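You operate a simulated robot arm through the tools that you are given. There is no shell and no other tool. Be economical: measure what you need, move in short steps, check, and stop when the job is done.

Carry out the task below with a simulated two-armed robot. There is one attempt and no reset: what you move stays moved.

## Task
Take the blue cloth from the top of the lift table and lay it out flat on the packing table.

It is judged by the outcome, as a careful person would: the job done as asked, and still so three seconds after it is handed in. It fails if anything else is knocked over, pushed out of place, dropped, spilled or broken. Flat cloth is picked up by pressing the open fingertips on it (5 to 10 N) and closing them slowly along it; thin cloth reads only 2 to 8 mm in the jaws.

## Robot
Two 7-joint arms with two-finger parallel grippers on one trunk, on a base that drives. Base frame: it is fixed to the floor where the robot stands at the start and does not move with it; the origin is under the middle of the robot, x ahead of it, y to its left, z up. Units: cm, rad, N and s.
The left shoulder is at the start at [7, 17.7, 110.2], the right one opposite. With the tool pointing down near the work surface each hand reaches from about 10 to 66 cm from the robot's upright axis, wherever it stands, measured 20 degrees to its own side. Places, roughly: blue cloth [60, -20, 60]; packing table [-150, -50, 80]. Payload 3.43 kg a hand.
Tool frame (each hand has its own): the origin (TCP) lies between the finger pads and is the grasp point; the fingertips stand 3 cm ahead of it; z points along the fingers, y is the line along which they close. The gripper opens to 9.4 cm. The fingers are 2.8 cm wide and 1 cm thick; the gripper's body (5 by 9.6 cm) begins 5.5 cm behind the TCP.
Orientation is that of the tool frame in the base frame, as a unit quaternion [x, y, z, w]. With the fingers straight down and closing along the base's y, the tool's x points along the base's -x, its y along +y and its z along -z.

## Interface
- The arms move only by the tool apply_moves. It takes "left_targets", "right_targets" or both (then of equal length, played together; a hand with none holds still); each is one flat list of numbers, 7 for each row, row after row: the turn, a rotation vector about the base's x, y, z in rad, then the shift along the base's x, y, z in mm, then the finger opening in mm, from 0 to 94. In form: [rx, ry, rz, tx, ty, tz, jaw, rx, ry, rz, tx, ty, tz, jaw, ...]. A call has 1 to 10 rows; each row shifts and turns the commanded pose from where the row before left it. Rows are played at 5 a second. More than 5 cm and 0.15 rad between two rows, or a gripper value outside its range, and nothing of the call is played. A pose out of reach is approached as far as the arm can. The call stops where the force on the tool passes 40 N (or 10 N more than at its start, if that is more) or the arm is blocked; 0.2 s more then pass. The fingers move at their own pace (about 15.3 cm/s each) and stop on an object; they squeeze with about 41 N. The grip force told is the motor's: it shows also when the fingers shut on nothing. Time passes only in rows, and 0.2 s behind the last, so rows that do not move let the fingers close. It gives the time, the measured TCP pose, the force on the tool (base axes), the opening and the grip force at its end, in the units of the frame above (readings bear some noise), with the torque about the TCP (base axes, N m) and any sound that the robot's microphone picked up.
- Cameras (640 x 400 px; columns grow to the right, rows downward): "scene" is now at [11.9, -2.32, 138.19]; the picture's right is [-0.19, -0.98, -0.00], its down [-0.89, 0.18, -0.42] and it looks along [0.41, -0.08, -0.91] (base axes); focal length 284 px, centre (320, 200). "left" rides on the left gripper at [7.6, -1.4, -10.2] in its tool frame; the picture's right is [0.18, 0.98, 0.00], its down [-0.75, 0.14, -0.64] and it looks along [-0.63, 0.12, 0.77] (tool axes); focal length 243 px, centre (320, 200). "right" rides on the right gripper at [7.6, 1.4, -10.3] in its tool frame; the picture's right is [-0.18, 0.98, 0.00], its down [-0.75, -0.14, -0.64] and it looks along [-0.63, -0.12, 0.77] (tool axes); focal length 243 px, centre (320, 200). There is no depth. A picture from a camera that has moved, and an enlarged one, comes with that camera's place and axes in the base frame and with its lens. The place of the scene camera against the robot may be out by one fixed shift of up to 1.8 cm in any direction.
- get_image(camera): a new picture of that camera. No time passes.
- move_column(by): slides the trunk up (or, below 0, down) by that many cm; the arms and the scene camera ride with it, the base frame stays. It gives what a move gives, with no picture.
- steer(legs): drives the robot by 1 to 6 legs, each [ahead, turn to the left] in cm and rad, along the robot's own axes; the way and the turn of a leg run together, so that a leg with both is an arc; at most 150 cm and 3.142 rad a leg. The arms and the cameras ride along, it lands a little off, and it stops where it bumps. It gives what a move gives.
- aim_head(pan, tilt): turns the head with the scene camera to pan (to the left, within 1.501 rad either way) and tilt (down, from -0.506 to 1.204), counted from straight ahead of the robot. It gives what a move gives.
- inspect(camera, box): a new picture of the part [left, top, right, bottom] of that camera's present view, enlarged. No time passes.
- job_done(): hands the job in; it is judged then, once.

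Work in short steps. Places have to be worked out from the pictures, the camera data and where the tool is seen: move nearer, look again, correct. Check each grasp and each placing, and mend what went wrong. You have 120 turns and 108 pictures in all, those below and enlarged ones among them. Open the grippers and draw the arms clear of the work before you hand the job in, unless the task says otherwise; then end with one line.

The tools are called after ">>>" as name(argument=value, ...) on one line, values as JSON. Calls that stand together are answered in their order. apply_moves: Moves the arms, as the interface text tells. Its arguments: {"type":"object","properties":{"left_targets":{"type":"array","items":{"type":"number"}},"right_targets":{"type":"array","items":{"type":"number"}}},"required":[]} The other tools are called the same way: move_column (by) slides the trunk up or down; steer (legs) drives the base; aim_head (pan, tilt) turns the head that bears the scene camera; get_image (camera) takes a picture; inspect (camera, box) takes an enlarged picture of a part of a camera's view; job_done () hands the job in.

At the start:

```text
time_s: 0.0
left_position: [28.66, 6.24, 81.15]
left_tool_rot: [0.0, 1.0, 0.0, 0.0]
left_wrist_force: [-0.6, 0.0, -0.3]
left_torque: [-0.02, 0.0, 0.02]
left_opening: 9.4
left_grasp_force: 0.1
right_position: [30.91, -28.99, 84.08]
right_tool_rot: [0.001, 1.0, 0.001, -0.001]
right_wrist_force: [-0.2, -0.2, 0.3]
right_torque: [0.03, -0.02, 0.0]
right_opening: 9.37
right_grasp_force: 0.1
trunk travel left (down, up): [-68.2, 15.8]
robot x, y, heading: [0.26, -0.02, -0.001]
head pan, tilt: [-0.195, 1.14]
```

scene: 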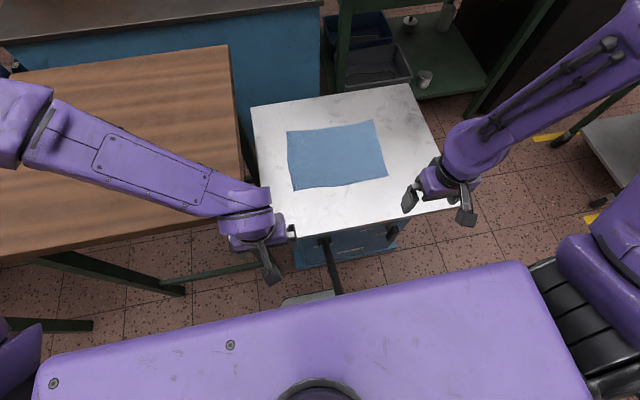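
right: 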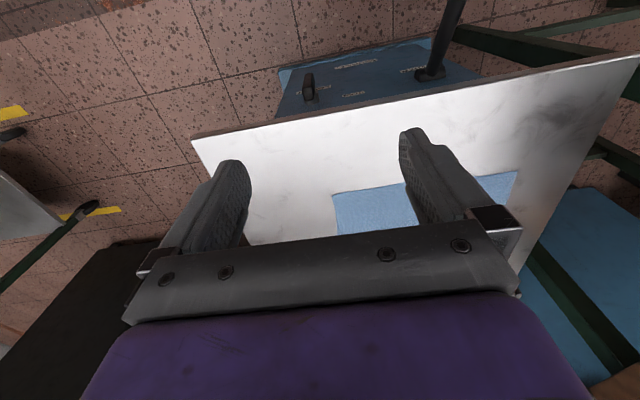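
left: 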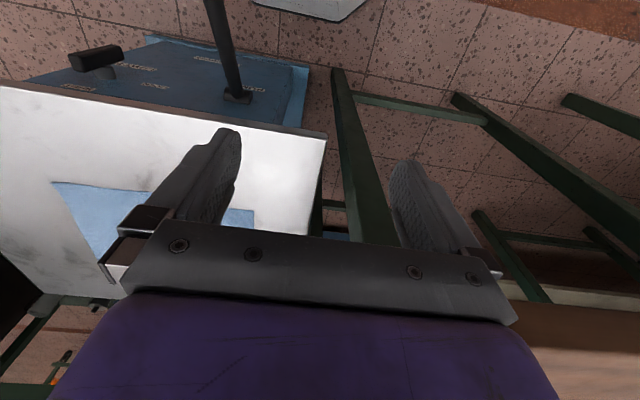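

I put the cloth corners at about [77,-3], [76,-34], [53,-32] and [53,-2]. Before picking it up, I'll look to both sides to check the clearance for driving.

>>> aim_head(pan=1.5, tilt=0.5)

>>> get_image(camera="scene")

>>> aim_head(pan=-1.5, tilt=0.5)

>>> get_image(camera="scene")

```text
time_s: 1.7
left_position: [28.76, 6.34, 81.12]
left_tool_rot: [0.0, 1.0, 0.0, 0.0]
left_wrist_force: [0.4, -0.2, 0.5]
left_torque: [0.01, -0.01, 0.02]
left_opening: 9.41
left_grasp_force: 0.0
right_position: [30.98, -29.08, 84.14]
right_tool_rot: [-0.001, 1.0, 0.001, -0.002]
right_wrist_force: [0.2, 0.4, -1.0]
right_torque: [0.01, -0.02, 0.03]
right_opening: 9.41
right_grasp_force: 0.1
trunk travel left (down, up): [-68.2, 15.8]
robot x, y, heading: [-0.05, -0.29, -0.0]
head pan, tilt: [1.499, 0.499]
```

```text
104 pictures are left
camera scene: at [6.64, 7.94, 143.21], right [1.0, -0.07, 0.0], down [-0.03, -0.48, -0.88], along [0.06, 0.88, -0.48], focal length 284 px, centre (320, 200)
```

scene: 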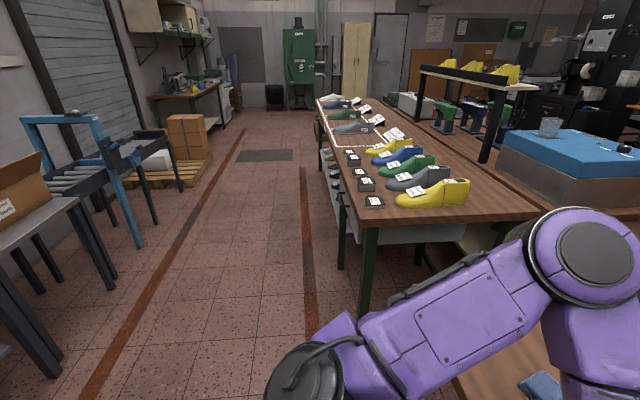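

```text
time_s: 4.3
left_position: [28.7, 6.3, 81.22]
left_tool_rot: [0.001, 1.0, 0.0, 0.0]
left_wrist_force: [0.9, 0.4, -0.1]
left_torque: [0.01, 0.03, 0.01]
left_opening: 9.42
left_grasp_force: 0.1
right_position: [30.99, -29.07, 83.91]
right_tool_rot: [-0.001, 1.0, 0.001, -0.002]
right_wrist_force: [0.1, -1.1, -0.8]
right_torque: [-0.04, 0.0, 0.02]
right_opening: 9.39
right_grasp_force: 0.0
trunk travel left (down, up): [-68.2, 15.8]
robot x, y, heading: [-0.23, 0.05, -0.001]
head pan, tilt: [-1.499, 0.499]
```

```text
103 pictures are left
camera scene: at [6.64, -10.22, 143.21], right [-1.0, -0.07, 0.0], down [-0.03, 0.48, -0.88], along [0.06, -0.88, -0.48], focal length 284 px, centre (320, 200)
```

scene: 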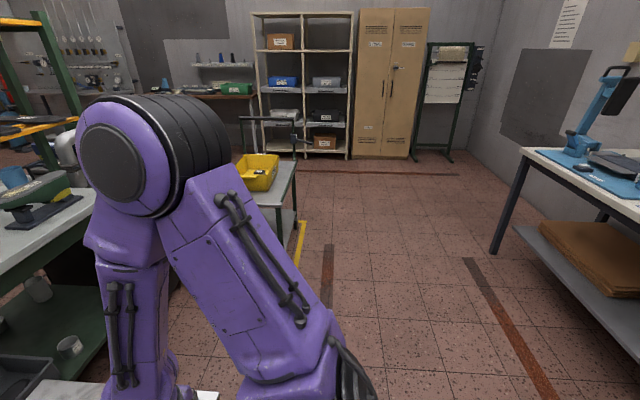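

There's open floor behind the robot, and the packing table is visible at the back right. I'll turn the head back and bring both hands over the near corners, turning each tool 90° so the fingers close along x.

>>> apply_moves(left_targets=[0, 0, -0.1428, 24, -9, -8, 94, 0, 0, -0.1428, 24, -9, -8, 94, 0, 0, -0.1428, 24, -9, -8, 94, 0, 0, -0.1428, 24, -9, -8, 94, 0, 0, -0.1428, 24, -9, -8, 94, 0, 0, -0.1428, 24, -9, -8, 94, 0, 0, -0.1428, 24, -9, -8, 94, 0, 0, -0.1428, 24, -9, -8, 94, 0, 0, -0.1428, 24, -9, -8, 94, 0, 0, -0.1428, 24, -9, -8, 94], right_targets=[0, 0, 0.1428, 22, 0, -10, 94, 0, 0, 0.1428, 22, 0, -10, 94, 0, 0, 0.1428, 22, 0, -10, 94, 0, 0, 0.1428, 22, 0, -10, 94, 0, 0, 0.1428, 22, 0, -10, 94, 0, 0, 0.1428, 22, 0, -10, 94, 0, 0, 0.1428, 22, 0, -10, 94, 0, 0, 0.1428, 22, 0, -10, 94, 0, 0, 0.1428, 22, 0, -10, 94, 0, 0, 0.1428, 22, 0, -10, 94])

>>> aim_head(pan=-0.25, tilt=0.95)

>>> get_image(camera="scene")

>>> get_image(camera="left")

>>> get_image(camera="right")

```text
time_s: 5.0
left_position: [31.83, 5.02, 79.49]
left_tool_rot: [0.126, 0.992, 0.006, -0.014]
left_wrist_force: [-25.2, 1.1, 15.3]
left_torque: [0.74, -2.09, 1.49]
left_opening: 9.24
left_grasp_force: 0.0
right_position: [34.98, -28.85, 82.11]
right_tool_rot: [-0.137, 0.991, 0.0, 0.0]
right_wrist_force: [0.3, -0.5, -0.2]
right_torque: [-0.02, 0.05, 0.01]
right_opening: 9.4
right_grasp_force: 0.0
trunk travel left (down, up): [-68.2, 15.8]
robot x, y, heading: [-0.28, 0.32, 0.006]
head pan, tilt: [-1.499, 0.499]
stopped in row 3 (left hand): the force on the tool passed its limit (the readings are from after the stop); the commanded pose is now the measured one
```

```text
time_s: 6.4
left_position: [31.7, 5.21, 79.63]
left_tool_rot: [0.127, 0.992, 0.005, -0.011]
left_wrist_force: [-30.9, 3.1, -17.2]
left_torque: [-1.19, -1.4, 1.75]
left_opening: 9.17
left_grasp_force: 0.0
right_position: [34.78, -28.73, 82.26]
right_tool_rot: [-0.137, 0.991, -0.001, 0.001]
right_wrist_force: [-0.5, 0.3, 0.0]
right_torque: [0.0, 0.03, 0.01]
right_opening: 9.42
right_grasp_force: 0.0
trunk travel left (down, up): [-68.2, 15.8]
robot x, y, heading: [0.22, -0.12, -0.001]
head pan, tilt: [-0.25, 0.949]
```

```text
102 pictures are left
camera scene: at [12.55, -2.8, 139.5], right [-0.25, -0.97, 0.0], down [-0.79, 0.2, -0.59], along [0.57, -0.14, -0.81], focal length 284 px, centre (320, 200)
```

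scene: 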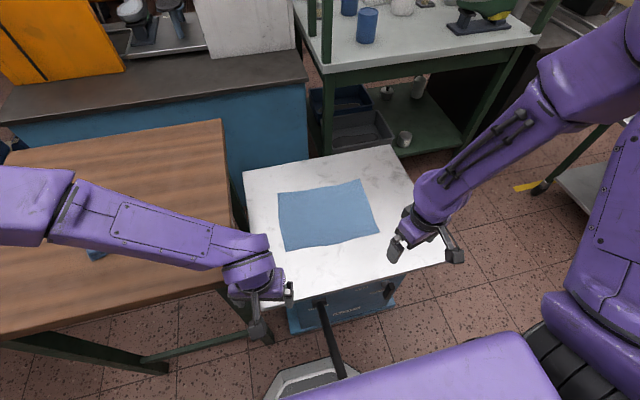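

```text
101 pictures are left
camera left: at [24.3, 5.54, 89.91], right [0.07, 1.0, 0.01], down [0.78, -0.06, 0.62], along [0.62, -0.04, -0.78], focal length 243 px, centre (320, 200)
```

left: 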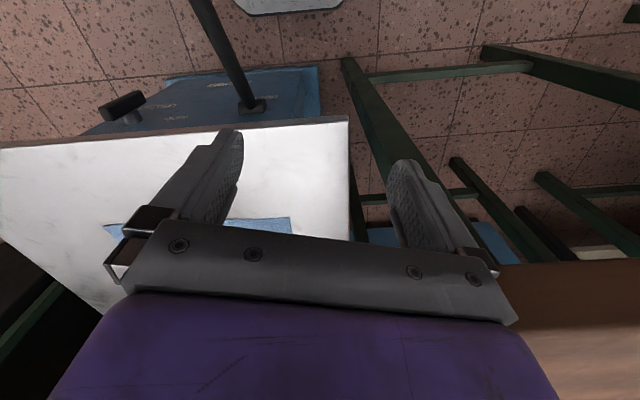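

```text
100 pictures are left
camera right: at [27.16, -29.45, 92.51], right [-0.09, 1.0, 0.0], down [0.76, 0.07, 0.64], along [0.64, 0.06, -0.77], focal length 243 px, centre (320, 200)
```

right: 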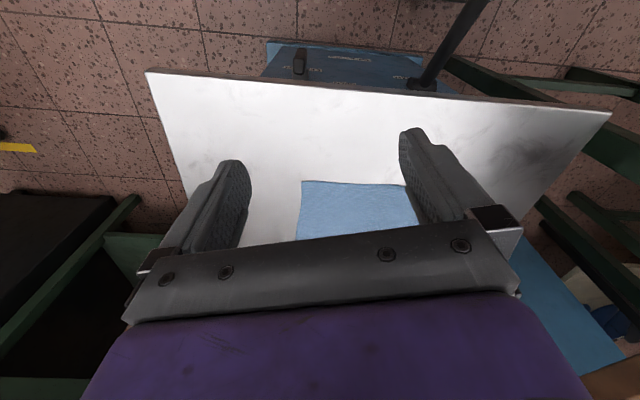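

The left gripper touched something at about [38,11,87]. That fits the corner of the wooden bench, which would make the bench top about z 87, well above the lift table. I'll back the left hand off, then move the robot to the right and turn it left, so the left arm can reach the cloth without crossing the bench.

>>> apply_moves(left_targets=[0, 0, 0, -20, -5, 0, 94, 0, 0, 0.14, -20, -5, 10, 94, 0, 0, 0.12, -10, -5, 30, 94])

>>> get_image(camera="scene")

```text
time_s: 7.2
left_position: [27.08, 3.47, 83.6]
left_tool_rot: [-0.003, 1.0, 0.004, -0.012]
left_wrist_force: [-1.1, -0.4, 0.7]
left_torque: [0.0, -0.04, 0.01]
left_opening: 9.42
left_grasp_force: 0.0
right_position: [35.0, -28.9, 82.19]
right_tool_rot: [-0.137, 0.991, 0.0, -0.001]
right_wrist_force: [0.2, 0.4, -0.5]
right_torque: [-0.01, 0.0, 0.01]
right_opening: 9.4
right_grasp_force: 0.1
trunk travel left (down, up): [-68.2, 15.8]
robot x, y, heading: [0.02, 0.23, 0.0]
head pan, tilt: [-0.25, 0.949]
```

```text
99 pictures are left
camera scene: at [13.02, -2.91, 139.46], right [-0.25, -0.97, 0.0], down [-0.79, 0.2, -0.58], along [0.56, -0.14, -0.81], focal length 284 px, centre (320, 200)
```

scene: 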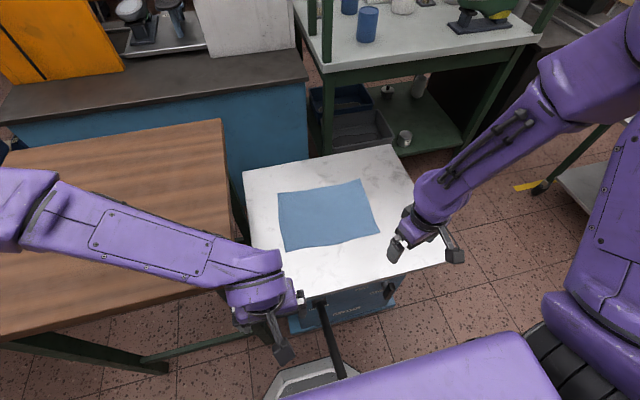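

The hand is clear and nothing was displaced. Next I'll reposition the base.

>>> steer(legs=[[-40, 0], [0, -0.683], [55, 0], [0, 1.03]])

>>> aim_head(pan=0.0, tilt=0.95)

>>> get_image(camera="scene")

```text
time_s: 16.9
left_position: [26.98, -22.99, 83.52]
left_tool_rot: [-0.171, 0.985, 0.001, -0.013]
left_wrist_force: [0.2, 1.0, 0.3]
left_torque: [-0.04, -0.02, 0.03]
left_opening: 9.38
left_grasp_force: 0.1
right_position: [45.25, -50.81, 82.04]
right_tool_rot: [-0.301, 0.954, 0.0, -0.001]
right_wrist_force: [-0.5, -0.5, 0.1]
right_torque: [-0.02, 0.02, -0.02]
right_opening: 9.41
right_grasp_force: 0.1
trunk travel left (down, up): [-68.2, 15.8]
robot x, y, heading: [2.63, -35.21, 0.338]
head pan, tilt: [-0.25, 0.949]
```

```text
time_s: 17.7
left_position: [27.03, -22.97, 83.51]
left_tool_rot: [-0.17, 0.985, 0.001, -0.013]
left_wrist_force: [0.7, 0.9, 0.8]
left_torque: [0.01, -0.04, 0.01]
left_opening: 9.4
left_grasp_force: 0.2
right_position: [45.08, -50.78, 82.09]
right_tool_rot: [-0.301, 0.954, 0.0, -0.001]
right_wrist_force: [-0.9, 0.7, -0.3]
right_torque: [-0.01, 0.0, -0.04]
right_opening: 9.4
right_grasp_force: 0.1
trunk travel left (down, up): [-68.2, 15.8]
robot x, y, heading: [2.4, -35.07, 0.336]
head pan, tilt: [0.0, 0.949]
```

```text
98 pictures are left
camera scene: at [15.12, -32.26, 139.46], right [0.33, -0.94, 0.0], down [-0.77, -0.27, -0.58], along [0.55, 0.19, -0.81], focal length 284 px, centre (320, 200)
```

scene: 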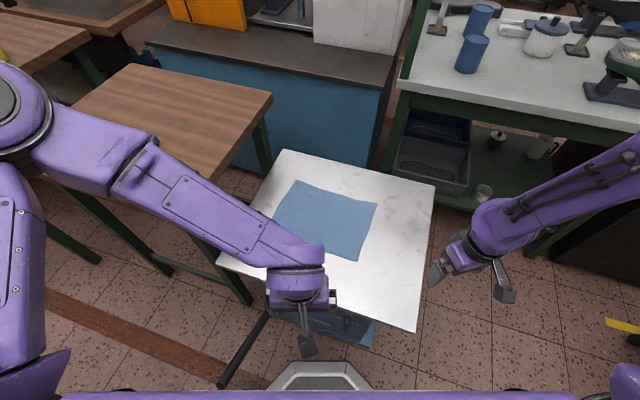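

The two views put the cloth at x 52–76, y −2 to −33, on a surface at about z 57–60. I'll bring both hands above the near corners with the fingers closing along x, and stop about 10 cm above the surface.

>>> apply_moves(left_targets=[0, 0, 0.123, 29, 17, -6, 94, 0, 0, 0.123, 29, 17, -6, 94, 0, 0, 0.123, 29, 17, -6, 94, 0, 0, 0.123, 29, 17, -6, 94, 0, 0, 0.123, 29, 17, -6, 94, 0, 0, 0.123, 29, 17, -6, 94, 0, 0, 0.123, 29, 17, -16, 94, 0, 0, 0.123, 29, 17, -16, 94, 0, 0, 0.123, 29, 17, -16, 94, 0, 0, 0.123, 29, 17, -16, 94], right_targets=[0, 0, 0.096, 11, 22, -5, 94, 0, 0, 0.096, 11, 22, -5, 94, 0, 0, 0.096, 11, 22, -5, 94, 0, 0, 0.096, 11, 22, -5, 94, 0, 0, 0.096, 11, 22, -5, 94, 0, 0, 0.096, 11, 22, -5, 94, 0, 0, 0.096, 11, 22, -15, 94, 0, 0, 0.096, 11, 22, -15, 94, 0, 0, 0.096, 11, 22, -15, 94, 0, 0, 0.096, 11, 22, -15, 94])

>>> get_image(camera="scene")

>>> get_image(camera="left")

>>> get_image(camera="right")

```text
time_s: 19.9
left_position: [56.25, -5.76, 73.39]
left_tool_rot: [0.708, -0.706, 0.006, 0.012]
left_wrist_force: [0.1, -0.1, -0.8]
left_torque: [-0.04, -0.02, 0.0]
left_opening: 9.42
left_grasp_force: 0.0
right_position: [56.33, -28.65, 73.05]
right_tool_rot: [0.708, -0.707, 0.001, 0.0]
right_wrist_force: [-0.2, 0.5, 0.7]
right_torque: [0.02, 0.02, 0.0]
right_opening: 9.4
right_grasp_force: 0.1
trunk travel left (down, up): [-68.2, 15.8]
robot x, y, heading: [2.74, -35.25, 0.343]
head pan, tilt: [0.0, 0.949]
```

```text
97 pictures are left
camera scene: at [15.33, -32.15, 139.44], right [0.33, -0.94, 0.0], down [-0.77, -0.27, -0.58], along [0.55, 0.19, -0.81], focal length 284 px, centre (320, 200)
```

scene: 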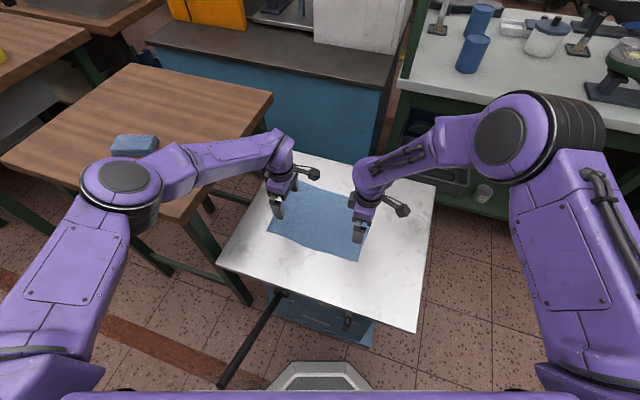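

```text
96 pictures are left
camera left: at [57.68, -13.25, 83.81], right [-0.98, -0.19, 0.01], down [-0.14, 0.77, 0.62], along [-0.13, 0.61, -0.78], focal length 243 px, centre (320, 200)
```

left: 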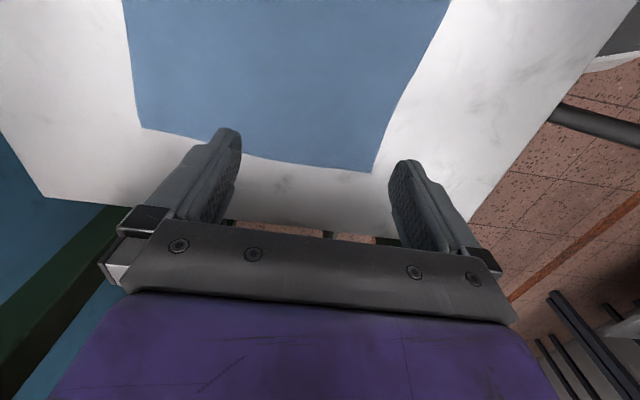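

```text
95 pictures are left
camera right: at [54.94, -36.22, 83.37], right [-0.98, 0.18, 0.0], down [0.14, 0.75, 0.64], along [0.12, 0.63, -0.77], focal length 243 px, centre (320, 200)
```

right: 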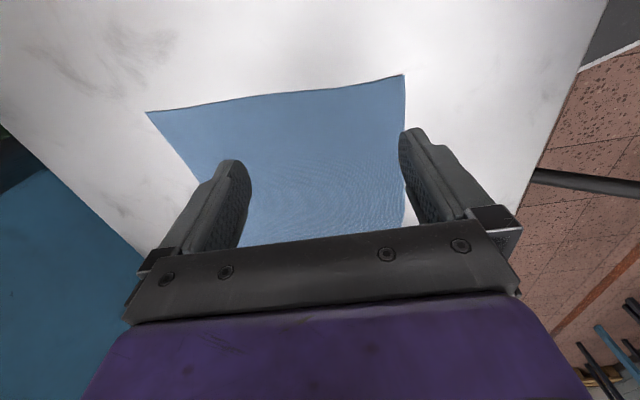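

Triangulating the hand and scene views puts the surface nearer z 62–63. That gives a near edge at x≈50, with corners at y≈−1.5 and −31. I'll set both hands over those corners with jaws at 35 mm, lower partway and check again.

>>> apply_moves(left_targets=[0, 0, 0, -16, 9, 0, 35, 0, 0, 0, -16, 9, 0, 35, 0, 0, 0, 0, 0, -20, 35, 0, 0, 0, 0, 0, -20, 35], right_targets=[0, 0, 0, -17, 0, 0, 35, 0, 0, 0, -16, 0, 0, 35, 0, 0, 0, 0, 0, -20, 35, 0, 0, 0, 0, 0, -20, 35])

>>> get_image(camera="left")

>>> get_image(camera="right")

>>> inspect(camera="scene", box=[200, 100, 440, 300])

```text
time_s: 20.9
left_position: [52.88, -4.24, 69.55]
left_tool_rot: [0.707, -0.707, 0.007, 0.012]
left_wrist_force: [-0.3, -0.4, -0.8]
left_torque: [0.01, -0.02, 0.01]
left_opening: 3.49
left_grasp_force: 0.0
right_position: [53.01, -28.68, 69.09]
right_tool_rot: [0.708, -0.706, 0.0, 0.001]
right_wrist_force: [0.2, -0.4, 0.2]
right_torque: [-0.02, -0.02, 0.03]
right_opening: 3.51
right_grasp_force: 0.1
trunk travel left (down, up): [-68.2, 15.8]
robot x, y, heading: [2.67, -34.89, 0.341]
head pan, tilt: [0.0, 0.949]
```

```text
94 pictures are left
camera left: at [54.38, -11.54, 79.91], right [-0.98, -0.19, 0.01], down [-0.14, 0.77, 0.62], along [-0.12, 0.61, -0.78], focal length 243 px, centre (320, 200)
```

left: 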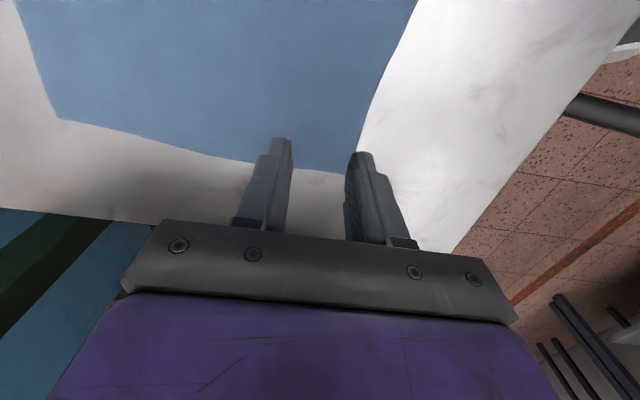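

```text
93 pictures are left
camera right: at [51.65, -36.28, 79.37], right [-0.98, 0.18, 0.0], down [0.14, 0.75, 0.64], along [0.12, 0.63, -0.77], focal length 243 px, centre (320, 200)
```

right: 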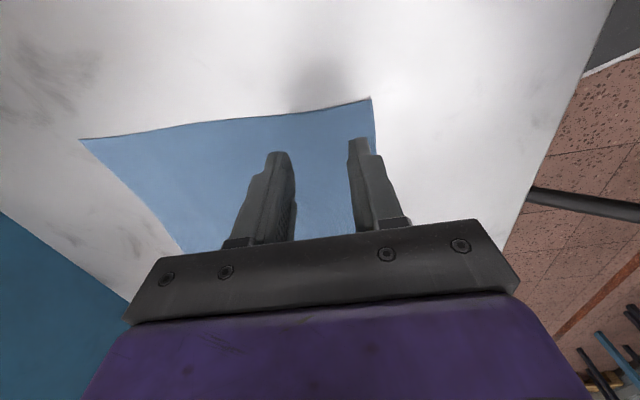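

```text
2.00 times, centred on (320, 200) of scene
camera zoom: at [15.17, -32.18, 139.46], right [0.33, -0.94, 0.0], down [-0.77, -0.27, -0.58], along [0.55, 0.19, -0.81], focal length 568 px, centre (320, 200)
```

zoom: 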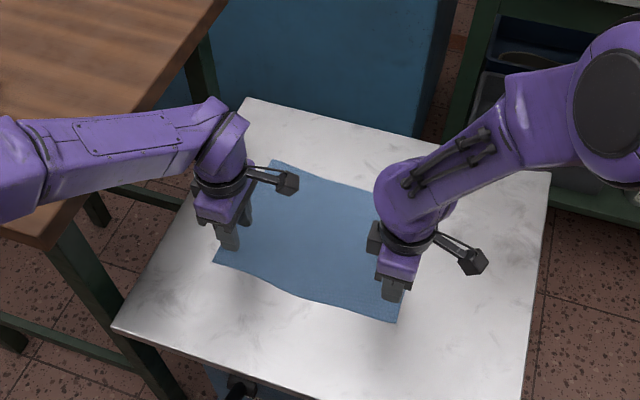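

The fingers line up about 1 cm inside the near edge at each corner. I'll lower to just above the surface I estimated.

>>> apply_moves(left_targets=[0, 0, 0, 0, 0, -15, 35, 0, 0, 0, 0, 0, -12, 35, 0, 0, 0, 0, 0, -5, 35], right_targets=[0, 0, 0, 0, 0, -15, 35, 0, 0, 0, 0, 0, -8, 35, 0, 0, 0, 0, 0, -5, 35])

>>> apply_moves(left_targets=[0, 0, 0, 0, 0, -4, 35], right_targets=[0, 0, 0, 0, 0, -4, 35])

>>> get_image(camera="left")

>>> get_image(camera="right")

```text
time_s: 21.7
left_position: [52.83, -4.17, 66.2]
left_tool_rot: [0.707, -0.707, 0.007, 0.011]
left_wrist_force: [-0.1, 0.1, 0.4]
left_torque: [0.01, 0.02, -0.02]
left_opening: 3.5
left_grasp_force: 0.1
right_position: [52.92, -28.86, 66.36]
right_tool_rot: [-0.707, 0.707, -0.001, -0.001]
right_wrist_force: [-0.9, -0.5, -0.3]
right_torque: [0.0, 0.03, -0.01]
right_opening: 3.49
right_grasp_force: 0.1
trunk travel left (down, up): [-68.2, 15.8]
robot x, y, heading: [2.49, -35.3, 0.34]
head pan, tilt: [0.0, 0.949]
```

```text
time_s: 22.1
left_position: [52.8, -4.25, 65.93]
left_tool_rot: [0.708, -0.706, 0.007, 0.012]
left_wrist_force: [-0.2, -0.5, 0.4]
left_torque: [0.01, -0.02, 0.03]
left_opening: 3.51
left_grasp_force: 0.0
right_position: [52.91, -28.81, 66.04]
right_tool_rot: [0.707, -0.707, 0.0, 0.001]
right_wrist_force: [0.2, -0.7, 0.1]
right_torque: [0.04, -0.02, -0.01]
right_opening: 3.51
right_grasp_force: 0.0
trunk travel left (down, up): [-68.2, 15.8]
robot x, y, heading: [2.47, -35.35, 0.338]
head pan, tilt: [0.0, 0.949]
```

```text
91 pictures are left
camera left: at [54.3, -11.56, 76.24], right [-0.98, -0.18, 0.01], down [-0.14, 0.77, 0.62], along [-0.12, 0.61, -0.78], focal length 243 px, centre (320, 200)
```

left: 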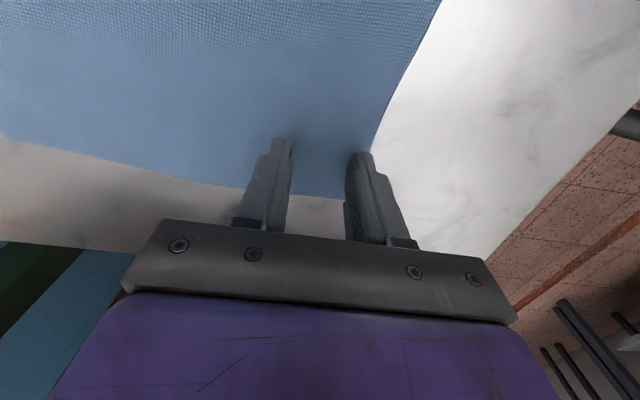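

```text
90 pictures are left
camera right: at [51.55, -36.42, 76.25], right [-0.98, 0.18, 0.0], down [0.14, 0.75, 0.64], along [0.12, 0.63, -0.77], focal length 243 px, centre (320, 200)
```

right: 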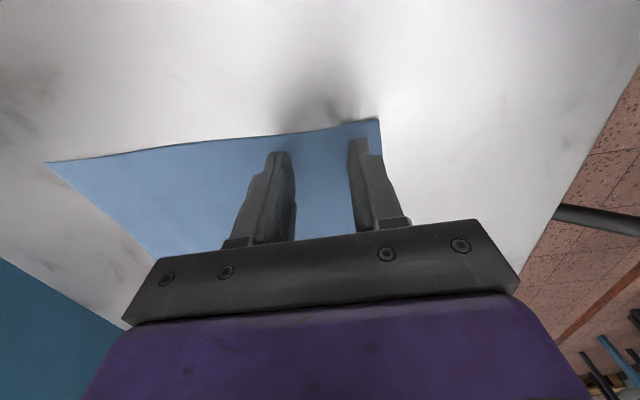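

The fingers seem to be just above the cloth. I'll go down in small steps, watching the force.

>>> apply_moves(left_targets=[0, 0, 0, 0, 0, -4, 35, 0, 0, 0, 0, 0, -4, 35], right_targets=[0, 0, 0, 0, 0, -4, 35, 0, 0, 0, 0, 0, -4, 35])

>>> apply_moves(left_targets=[0, 0, 0, 0, 0, -4, 35, 0, 0, 0, 0, 0, -4, 35], right_targets=[0, 0, 0, 0, 0, -4, 35, 0, 0, 0, 0, 0, -4, 35])

```text
time_s: 22.7
left_position: [52.79, -4.25, 65.13]
left_tool_rot: [0.707, -0.707, 0.008, 0.012]
left_wrist_force: [-0.4, 0.0, 1.8]
left_torque: [0.0, 0.0, -0.01]
left_opening: 3.5
left_grasp_force: 0.1
right_position: [52.88, -28.86, 65.29]
right_tool_rot: [-0.707, 0.707, 0.0, -0.001]
right_wrist_force: [0.0, -0.3, -0.5]
right_torque: [0.0, 0.01, 0.02]
right_opening: 3.5
right_grasp_force: 0.1
trunk travel left (down, up): [-68.2, 15.8]
robot x, y, heading: [2.39, -35.06, 0.341]
head pan, tilt: [0.0, 0.949]
```

```text
time_s: 23.3
left_position: [52.85, -4.3, 65.15]
left_tool_rot: [0.708, -0.706, 0.01, 0.007]
left_wrist_force: [-1.6, 0.5, 19.5]
left_torque: [0.16, 0.56, 0.09]
left_opening: 3.66
left_grasp_force: 1.3
right_position: [53.07, -28.68, 65.18]
right_tool_rot: [0.708, -0.706, 0.002, -0.006]
right_wrist_force: [-3.4, -2.8, 31.6]
right_torque: [-0.19, 0.9, 0.09]
right_opening: 3.67
right_grasp_force: 1.7
trunk travel left (down, up): [-68.2, 15.8]
robot x, y, heading: [2.56, -35.48, 0.331]
head pan, tilt: [0.0, 0.949]
stopped in row 2 (right hand): the force on the tool passed its limit (the readings are from after the stop); the commanded pose is now the measured one
```

Contact is at TCP z≈65.2, so the surface is at about z 62. I'll check the relaxed force before closing.

>>> apply_moves(left_targets=[0, 0, 0, 0, 0, 0, 35], right_targets=[0, 0, 0, 0, 0, 0, 35])

```text
time_s: 23.7
left_position: [52.9, -4.19, 65.15]
left_tool_rot: [0.708, -0.706, 0.01, 0.005]
left_wrist_force: [2.3, -0.4, 24.5]
left_torque: [0.27, 0.46, -0.06]
left_opening: 3.35
left_grasp_force: 0.1
right_position: [53.06, -28.77, 65.09]
right_tool_rot: [-0.707, 0.708, -0.002, 0.008]
right_wrist_force: [4.8, 2.1, 34.5]
right_torque: [-0.07, 0.67, -0.01]
right_opening: 3.22
right_grasp_force: 0.1
trunk travel left (down, up): [-68.2, 15.8]
robot x, y, heading: [2.69, -34.97, 0.343]
head pan, tilt: [0.0, 0.949]
```

Too much pressure, so I'll ease up a few millimetres to reach 5–10 N.

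>>> apply_moves(left_targets=[0, 0, 0, 0, 0, 3, 35], right_targets=[0, 0, 0, 0, 0, 4, 35])

```text
time_s: 24.1
left_position: [52.94, -4.14, 65.09]
left_tool_rot: [0.708, -0.707, 0.01, 0.007]
left_wrist_force: [1.8, 0.8, 24.7]
left_torque: [0.29, 0.44, -0.02]
left_opening: 3.36
left_grasp_force: 0.0
right_position: [52.9, -28.96, 65.27]
right_tool_rot: [0.708, -0.706, 0.002, -0.002]
right_wrist_force: [2.4, 1.8, 14.8]
right_torque: [-0.06, 0.24, 0.02]
right_opening: 3.35
right_grasp_force: 0.0
trunk travel left (down, up): [-68.2, 15.8]
robot x, y, heading: [2.78, -35.1, 0.338]
head pan, tilt: [0.0, 0.949]
```

>>> apply_moves(left_targets=[0, 0, 0, 0, 0, 3, 35], right_targets=[0, 0, 0, 0, 0, 1, 35])

```text
time_s: 24.5
left_position: [52.87, -4.21, 65.13]
left_tool_rot: [0.708, -0.706, 0.008, 0.009]
left_wrist_force: [1.6, -1.1, 8.7]
left_torque: [0.08, 0.05, -0.02]
left_opening: 3.47
left_grasp_force: 0.0
right_position: [52.97, -28.81, 65.14]
right_tool_rot: [0.708, -0.706, 0.001, -0.003]
right_wrist_force: [-0.3, 0.6, 8.4]
right_torque: [-0.05, 0.16, -0.01]
right_opening: 3.48
right_grasp_force: 0.5
trunk travel left (down, up): [-68.2, 15.8]
robot x, y, heading: [2.39, -35.41, 0.341]
head pan, tilt: [0.0, 0.949]
```

Both hands now press at about 8.5 N, so I'll close slowly.

>>> apply_moves(left_targets=[0, 0, 0, 0, 0, 0, 31, 0, 0, 0, 0, 0, 0, 27, 0, 0, 0, 0, 0, 0, 23, 0, 0, 0, 0, 0, 0, 19, 0, 0, 0, 0, 0, 0, 15, 0, 0, 0, 0, 0, 0, 11, 0, 0, 0, 0, 0, 0, 7, 0, 0, 0, 0, 0, 0, 3, 0, 0, 0, 0, 0, 0, 0, 0, 0, 0, 0, 0, 0, 0], right_targets=[0, 0, 0, 0, 0, 0, 31, 0, 0, 0, 0, 0, 0, 27, 0, 0, 0, 0, 0, 0, 23, 0, 0, 0, 0, 0, 0, 19, 0, 0, 0, 0, 0, 0, 15, 0, 0, 0, 0, 0, 0, 11, 0, 0, 0, 0, 0, 0, 7, 0, 0, 0, 0, 0, 0, 3, 0, 0, 0, 0, 0, 0, 0, 0, 0, 0, 0, 0, 0, 0])

>>> get_image(camera="left")

>>> get_image(camera="right")

```text
time_s: 26.7
left_position: [53.17, -4.17, 65.19]
left_tool_rot: [0.707, -0.707, 0.009, 0.008]
left_wrist_force: [0.2, -2.0, 4.1]
left_torque: [-0.04, -0.06, -0.04]
left_opening: 0.17
left_grasp_force: 36.8
right_position: [53.14, -28.8, 65.18]
right_tool_rot: [0.707, -0.707, 0.001, -0.002]
right_wrist_force: [0.2, 1.7, 1.7]
right_torque: [0.03, 0.01, -0.01]
right_opening: 0.21
right_grasp_force: 36.7
trunk travel left (down, up): [-68.2, 15.8]
robot x, y, heading: [2.43, -35.54, 0.337]
head pan, tilt: [0.0, 0.949]
```

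```text
89 pictures are left
camera left: at [54.52, -11.48, 75.64], right [-0.98, -0.19, 0.01], down [-0.14, 0.77, 0.62], along [-0.12, 0.61, -0.78], focal length 243 px, centre (320, 200)
```

left: 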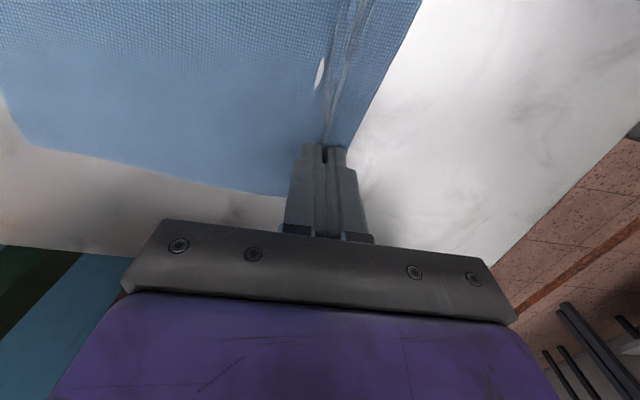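

```text
88 pictures are left
camera right: at [51.73, -36.34, 75.4], right [-0.98, 0.18, 0.0], down [0.14, 0.75, 0.64], along [0.12, 0.63, -0.76], focal length 243 px, centre (320, 200)
```

right: 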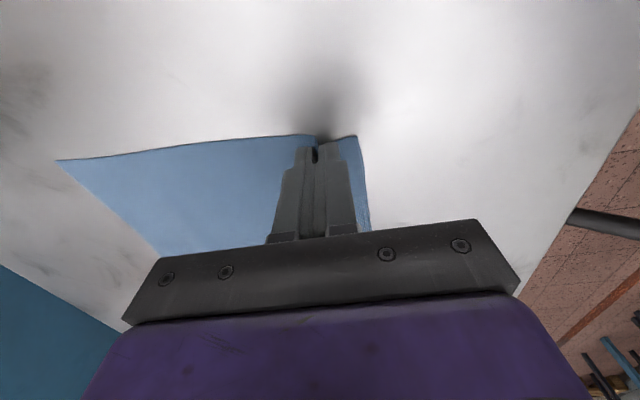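

Both hands read about 2 mm, and a fold is gripped in each. I'll lift gently by 6 cm and check.

>>> apply_moves(left_targets=[0, 0, 0, 0, 0, 10, 0, 0, 0, 0, 0, 0, 15, 0, 0, 0, 0, 0, 0, 15, 0, 0, 0, 0, 0, 0, 20, 0], right_targets=[0, 0, 0, 0, 0, 10, 0, 0, 0, 0, 0, 0, 15, 0, 0, 0, 0, 0, 0, 15, 0, 0, 0, 0, 0, 0, 20, 0])

>>> get_image(camera="scene")

>>> get_image(camera="right")

```text
time_s: 27.7
left_position: [53.02, -4.12, 71.31]
left_tool_rot: [0.707, -0.707, 0.008, 0.009]
left_wrist_force: [0.0, -1.8, -0.8]
left_torque: [-0.03, -0.02, -0.02]
left_opening: 0.19
left_grasp_force: 36.7
right_position: [53.03, -28.72, 71.32]
right_tool_rot: [-0.707, 0.707, -0.002, 0.003]
right_wrist_force: [0.7, 1.5, -0.3]
right_torque: [0.03, -0.06, 0.0]
right_opening: 0.21
right_grasp_force: 36.8
trunk travel left (down, up): [-68.2, 15.8]
robot x, y, heading: [2.74, -35.44, 0.34]
head pan, tilt: [0.0, 0.949]
```

```text
87 pictures are left
camera scene: at [14.99, -32.27, 139.47], right [0.33, -0.94, 0.0], down [-0.77, -0.27, -0.58], along [0.55, 0.19, -0.81], focal length 284 px, centre (320, 200)
```

scene: 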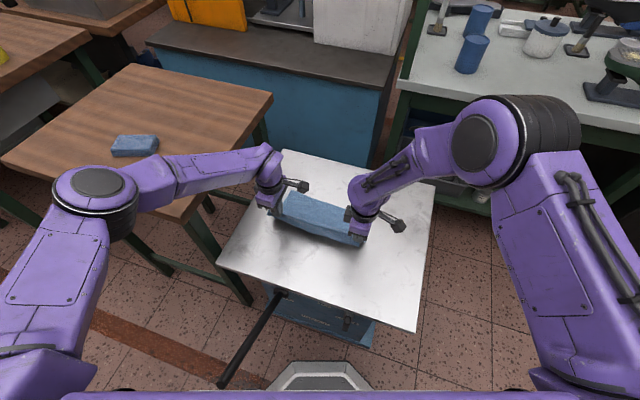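

```text
86 pictures are left
camera right: at [51.64, -36.31, 81.48], right [-0.98, 0.18, 0.0], down [0.14, 0.75, 0.64], along [0.12, 0.63, -0.77], focal length 243 px, centre (320, 200)
```

right: 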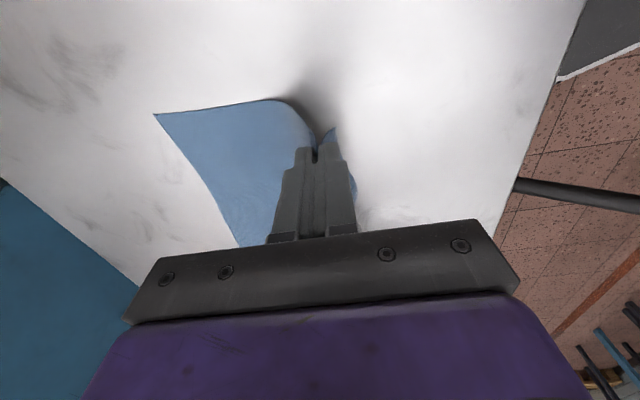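

The cloth is held by both corners and hanging evenly. I'll raise the trunk, then the arms.

>>> move_column(by=15.5)

>>> apply_moves(left_targets=[0, 0, 0, -15, 0, 25, 0, 0, 0, 0, -15, 0, 25, 0, 0, 0, 0, -15, 0, 25, 0, 0, 0, 0, -15, 0, 25, 0, 0, 0, 0, -15, 0, 25, 0, 0, 0, 0, -15, 0, 25, 0, 0, 0, 0, -15, 0, 25, 0, 0, 0, 0, -15, 0, 25, 0], right_targets=[0, 0, 0, -15, 0, 25, 0, 0, 0, 0, -15, 0, 25, 0, 0, 0, 0, -15, 0, 25, 0, 0, 0, 0, -15, 0, 25, 0, 0, 0, 0, -15, 0, 25, 0, 0, 0, 0, -15, 0, 25, 0, 0, 0, 0, -15, 0, 25, 0, 0, 0, 0, -15, 0, 25, 0])

>>> get_image(camera="scene")

```text
time_s: 29.5
left_position: [53.12, -4.14, 86.78]
left_tool_rot: [0.708, -0.706, 0.008, 0.009]
left_wrist_force: [0.3, -1.1, -0.4]
left_torque: [-0.02, -0.03, 0.0]
left_opening: 0.19
left_grasp_force: 36.1
right_position: [53.25, -28.71, 86.61]
right_tool_rot: [0.707, -0.707, 0.0, -0.003]
right_wrist_force: [-0.3, 1.3, -0.7]
right_torque: [0.05, 0.0, 0.0]
right_opening: 0.2
right_grasp_force: 36.6
trunk travel left (down, up): [-83.7, 0.3]
robot x, y, heading: [2.31, -34.89, 0.338]
head pan, tilt: [0.0, 0.949]
```

```text
time_s: 31.3
left_position: [40.56, -4.15, 106.79]
left_tool_rot: [0.708, -0.706, 0.009, 0.009]
left_wrist_force: [-1.2, -0.2, 0.8]
left_torque: [0.01, -0.01, -0.02]
left_opening: 0.2
left_grasp_force: 35.8
right_position: [41.04, -28.74, 106.77]
right_tool_rot: [-0.707, 0.707, -0.002, 0.003]
right_wrist_force: [-0.7, 0.6, 1.0]
right_torque: [0.03, 0.01, 0.01]
right_opening: 0.21
right_grasp_force: 37.1
trunk travel left (down, up): [-83.7, 0.3]
robot x, y, heading: [2.44, -34.99, 0.338]
head pan, tilt: [0.0, 0.949]
```

```text
85 pictures are left
camera scene: at [14.85, -32.33, 154.98], right [0.33, -0.94, 0.0], down [-0.77, -0.27, -0.58], along [0.55, 0.19, -0.81], focal length 284 px, centre (320, 200)
```

scene: 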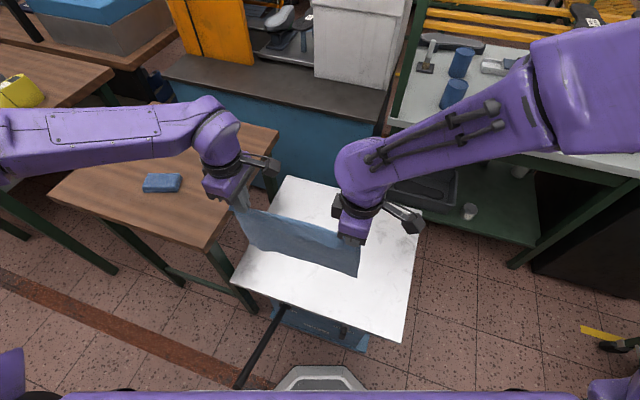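

The cloth hangs freely at height. I'll back away from the lift table and turn left to face the packing table behind.

>>> steer(legs=[[-33, 0]])

>>> steer(legs=[[0, 1.4], [0, 1.4]])

>>> get_image(camera="scene")

>>> aim_head(pan=0, tilt=0.55)

>>> get_image(camera="scene")

```text
time_s: 33.5
left_position: [9.47, -15.11, 106.65]
left_tool_rot: [0.709, -0.705, 0.007, 0.01]
left_wrist_force: [-0.8, -1.1, 0.3]
left_torque: [-0.03, -0.03, -0.01]
left_opening: 0.2
left_grasp_force: 36.5
right_position: [9.76, -39.67, 106.58]
right_tool_rot: [0.709, -0.706, 0.001, -0.002]
right_wrist_force: [0.4, 1.1, 0.2]
right_torque: [0.03, -0.01, 0.01]
right_opening: 0.18
right_grasp_force: 36.7
trunk travel left (down, up): [-83.7, 0.3]
robot x, y, heading: [-28.93, -46.35, 0.342]
head pan, tilt: [0.0, 0.949]
```

```text
time_s: 40.8
left_position: [-75.37, -63.09, 106.76]
left_tool_rot: [0.813, 0.581, 0.01, -0.006]
left_wrist_force: [0.2, 2.3, -0.5]
left_torque: [0.04, -0.04, -0.01]
left_opening: 0.18
left_grasp_force: 37.4
right_position: [-67.61, -40.06, 106.6]
right_tool_rot: [0.814, 0.581, -0.002, -0.002]
right_wrist_force: [-0.3, -0.9, -0.5]
right_torque: [-0.03, 0.02, -0.03]
right_opening: 0.18
right_grasp_force: 36.4
trunk travel left (down, up): [-83.7, 0.3]
robot x, y, heading: [-28.62, -46.31, -3.134]
head pan, tilt: [0.0, 0.949]
```

```text
84 pictures are left
camera scene: at [-40.24, -47.54, 154.96], right [-0.01, 1.0, 0.0], down [0.81, 0.01, -0.58], along [-0.58, 0.0, -0.81], focal length 284 px, centre (320, 200)
```

scene: 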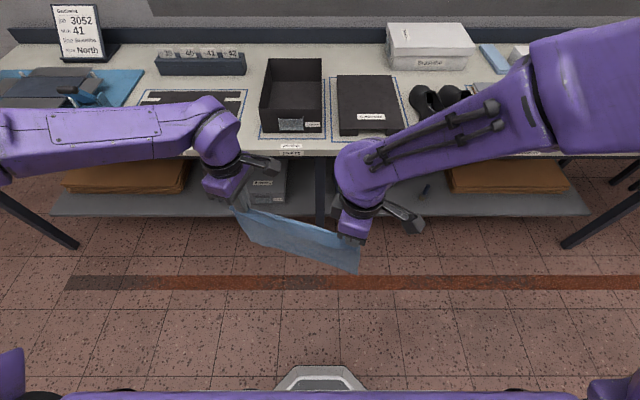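

```text
time_s: 41.7
left_position: [-75.41, -63.24, 106.76]
left_tool_rot: [0.814, 0.581, 0.01, -0.006]
left_wrist_force: [1.1, 1.1, -0.3]
left_torque: [0.05, -0.07, -0.02]
left_opening: 0.21
left_grasp_force: 36.7
right_position: [-67.68, -39.92, 106.68]
right_tool_rot: [0.814, 0.581, -0.002, -0.001]
right_wrist_force: [-0.7, -1.8, 0.1]
right_torque: [-0.06, -0.02, -0.02]
right_opening: 0.19
right_grasp_force: 36.0
trunk travel left (down, up): [-83.7, 0.3]
robot x, y, heading: [-28.78, -46.27, -3.142]
head pan, tilt: [0.0, 0.55]
```

```text
83 pictures are left
camera scene: at [-41.93, -47.59, 158.24], right [-0.01, 1.0, 0.0], down [0.52, 0.0, -0.85], along [-0.85, -0.01, -0.52], focal length 284 px, centre (320, 200)
```

scene: 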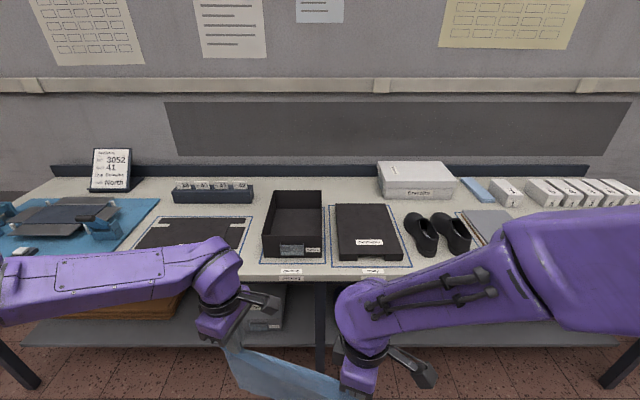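

The packing table holds several items, so I'll zoom in to find free space.

>>> inspect(camera="scene", box=[0, 130, 320, 300])

>>> inspect(camera="scene", box=[320, 130, 640, 300])

>>> aim_head(pan=0.9, tilt=0.6)

>>> get_image(camera="scene")

>>> aim_head(pan=-0.9, tilt=0.6)

>>> get_image(camera="scene")

```text
2.00 times, centred on (160, 215) of scene
camera zoom: at [-41.93, -47.59, 158.24], right [-0.01, 1.0, 0.0], down [0.52, 0.0, -0.85], along [-0.85, -0.01, -0.52], focal length 568 px, centre (640, 170)
```

zoom: 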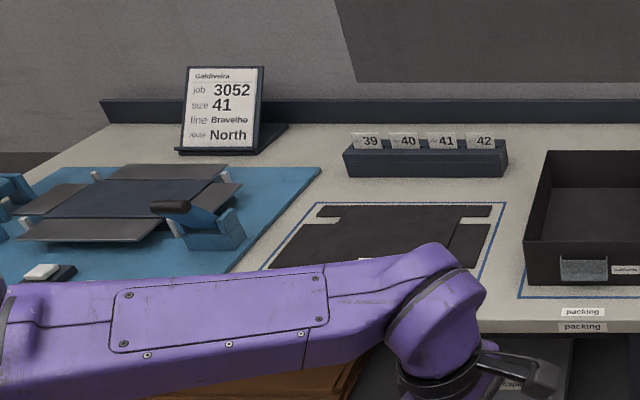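

```text
2.00 times, centred on (480, 215) of scene
camera zoom: at [-41.93, -47.59, 158.24], right [-0.01, 1.0, 0.0], down [0.52, 0.0, -0.85], along [-0.85, -0.01, -0.52], focal length 568 px, centre (0, 170)
```

zoom: 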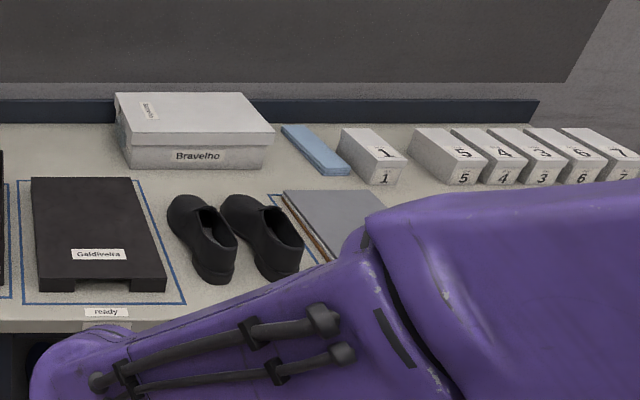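

```text
time_s: 42.9
left_position: [-75.34, -63.19, 106.62]
left_tool_rot: [0.813, 0.582, 0.011, -0.007]
left_wrist_force: [-0.2, 2.0, -0.1]
left_torque: [0.07, 0.0, 0.02]
left_opening: 0.2
left_grasp_force: 36.7
right_position: [-67.59, -39.99, 106.7]
right_tool_rot: [0.815, 0.58, -0.002, -0.002]
right_wrist_force: [0.1, -1.9, 0.1]
right_torque: [-0.05, 0.02, 0.0]
right_opening: 0.19
right_grasp_force: 36.6
trunk travel left (down, up): [-83.7, 0.3]
robot x, y, heading: [-28.67, -46.34, -3.132]
head pan, tilt: [0.901, 0.6]
```

```text
80 pictures are left
camera scene: at [-38.42, -54.48, 157.8], right [-0.79, 0.62, 0.0], down [0.35, 0.44, -0.82], along [-0.51, -0.65, -0.57], focal length 284 px, centre (320, 200)
```

scene: 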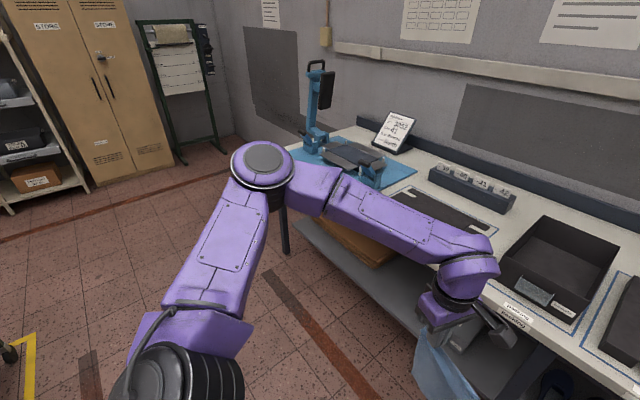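

```text
time_s: 44.7
left_position: [-75.36, -63.28, 106.68]
left_tool_rot: [0.813, 0.582, 0.01, -0.006]
left_wrist_force: [0.8, 1.1, -0.3]
left_torque: [0.06, -0.03, -0.01]
left_opening: 0.2
left_grasp_force: 37.3
right_position: [-67.71, -40.0, 106.64]
right_tool_rot: [0.814, 0.581, -0.002, -0.002]
right_wrist_force: [-0.8, -2.1, 0.2]
right_torque: [-0.03, -0.01, -0.05]
right_opening: 0.2
right_grasp_force: 36.4
trunk travel left (down, up): [-83.7, 0.3]
robot x, y, heading: [-28.85, -46.29, -3.13]
head pan, tilt: [-0.901, 0.6]
```

```text
79 pictures are left
camera scene: at [-38.5, -40.64, 157.8], right [0.78, 0.63, 0.0], down [0.35, -0.44, -0.83], along [-0.52, 0.64, -0.56], focal length 284 px, centre (320, 200)
```

scene: 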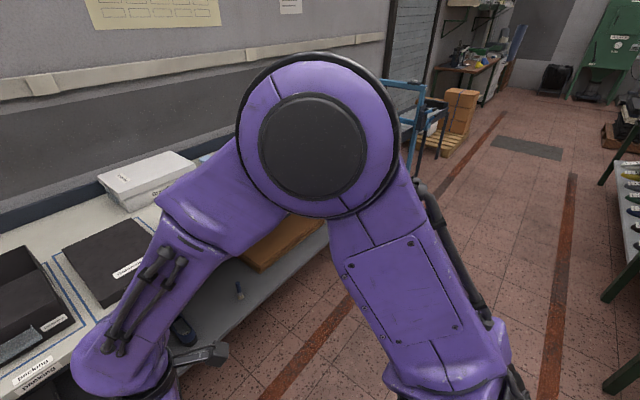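

The view to the right is blocked by the right arm. I'll turn the robot right to see the right part of the table between the arms.

>>> steer(legs=[[0, -0.75]])

>>> aim_head(pan=0.1, tilt=0.5)

>>> get_image(camera="scene")

```text
time_s: 47.0
left_position: [-74.46, -27.48, 106.7]
left_tool_rot: [0.969, 0.246, 0.012, -0.002]
left_wrist_force: [1.3, 0.4, 0.0]
left_torque: [0.03, 0.0, 0.06]
left_opening: 0.18
left_grasp_force: 36.6
right_position: [-53.19, -15.52, 106.63]
right_tool_rot: [0.969, 0.246, -0.001, -0.002]
right_wrist_force: [-2.0, -0.9, 0.1]
right_torque: [-0.05, 0.01, 0.05]
right_opening: 0.22
right_grasp_force: 36.5
trunk travel left (down, up): [-83.7, 0.3]
robot x, y, heading: [-28.99, -46.11, 2.404]
head pan, tilt: [-0.901, 0.6]
```

```text
time_s: 48.3
left_position: [-74.42, -27.44, 106.69]
left_tool_rot: [0.969, 0.247, 0.012, -0.002]
left_wrist_force: [1.4, 1.0, 0.1]
left_torque: [0.04, 0.02, 0.04]
left_opening: 0.19
left_grasp_force: 37.1
right_position: [-53.1, -15.48, 106.58]
right_tool_rot: [0.969, 0.246, -0.002, -0.003]
right_wrist_force: [-1.2, -0.5, 0.4]
right_torque: [0.0, 0.03, 0.03]
right_opening: 0.18
right_grasp_force: 36.9
trunk travel left (down, up): [-83.7, 0.3]
robot x, y, heading: [-28.92, -46.36, 2.41]
head pan, tilt: [0.099, 0.499]
```

```text
78 pictures are left
camera scene: at [-38.99, -38.7, 158.71], right [0.59, 0.8, 0.0], down [0.39, -0.28, -0.88], along [-0.71, 0.52, -0.48], focal length 284 px, centre (320, 200)
```

scene: 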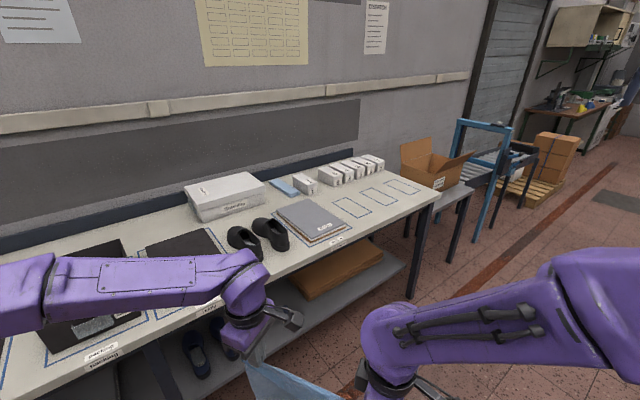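

At the right end of the table, past the cardboard stack, there is bare tabletop with only painted outlines. I'll zoom in to measure it.

>>> inspect(camera="scene", box=[230, 140, 450, 277])

```text
2.91 times, centred on (340, 208) of scene
camera zoom: at [-38.99, -38.7, 158.71], right [0.59, 0.8, 0.0], down [0.39, -0.28, -0.88], along [-0.71, 0.52, -0.48], focal length 826 px, centre (262, 175)
```

zoom: 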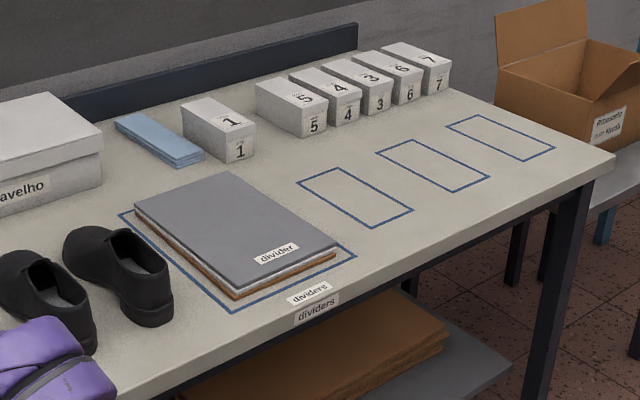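

The bare area is about x −119…−162, y 42…110, with nothing standing on it, so I'll aim for around [−140, 76]. I'll drive parallel to the table, then turn to face it.

>>> steer(legs=[[0, -0.71], [123, 0], [0, 1.44]])

>>> aim_head(pan=0, tilt=0.75)

>>> get_image(camera="scene")

```text
time_s: 59.9
left_position: [-90.31, 58.75, 106.72]
left_tool_rot: [0.818, 0.575, 0.011, -0.007]
left_wrist_force: [1.1, 1.0, -1.2]
left_torque: [0.07, 0.02, -0.01]
left_opening: 0.16
left_grasp_force: 36.4
right_position: [-82.24, 81.93, 106.66]
right_tool_rot: [0.819, 0.574, -0.002, -0.002]
right_wrist_force: [-0.5, -1.7, 0.5]
right_torque: [-0.08, -0.02, -0.06]
right_opening: 0.17
right_grasp_force: 36.7
trunk travel left (down, up): [-83.7, 0.3]
robot x, y, heading: [-43.72, 74.89, 3.135]
head pan, tilt: [0.099, 0.499]
```

```text
time_s: 60.7
left_position: [-90.31, 58.62, 106.79]
left_tool_rot: [0.818, 0.575, 0.01, -0.006]
left_wrist_force: [0.6, 2.3, 0.2]
left_torque: [0.05, 0.02, 0.01]
left_opening: 0.18
left_grasp_force: 36.8
right_position: [-82.27, 81.87, 106.7]
right_tool_rot: [0.818, 0.575, -0.002, -0.002]
right_wrist_force: [-0.8, -3.0, -0.7]
right_torque: [-0.05, 0.03, -0.02]
right_opening: 0.23
right_grasp_force: 37.3
trunk travel left (down, up): [-83.7, 0.3]
robot x, y, heading: [-43.67, 74.82, 3.133]
head pan, tilt: [0.0, 0.75]
```

```text
76 pictures are left
camera scene: at [-55.98, 73.85, 156.52], right [0.01, 1.0, 0.0], down [0.68, 0.0, -0.73], along [-0.73, 0.01, -0.68], focal length 284 px, centre (320, 200)
```

scene: 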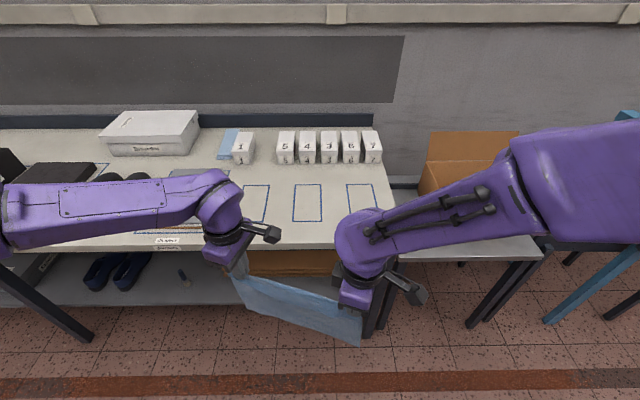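

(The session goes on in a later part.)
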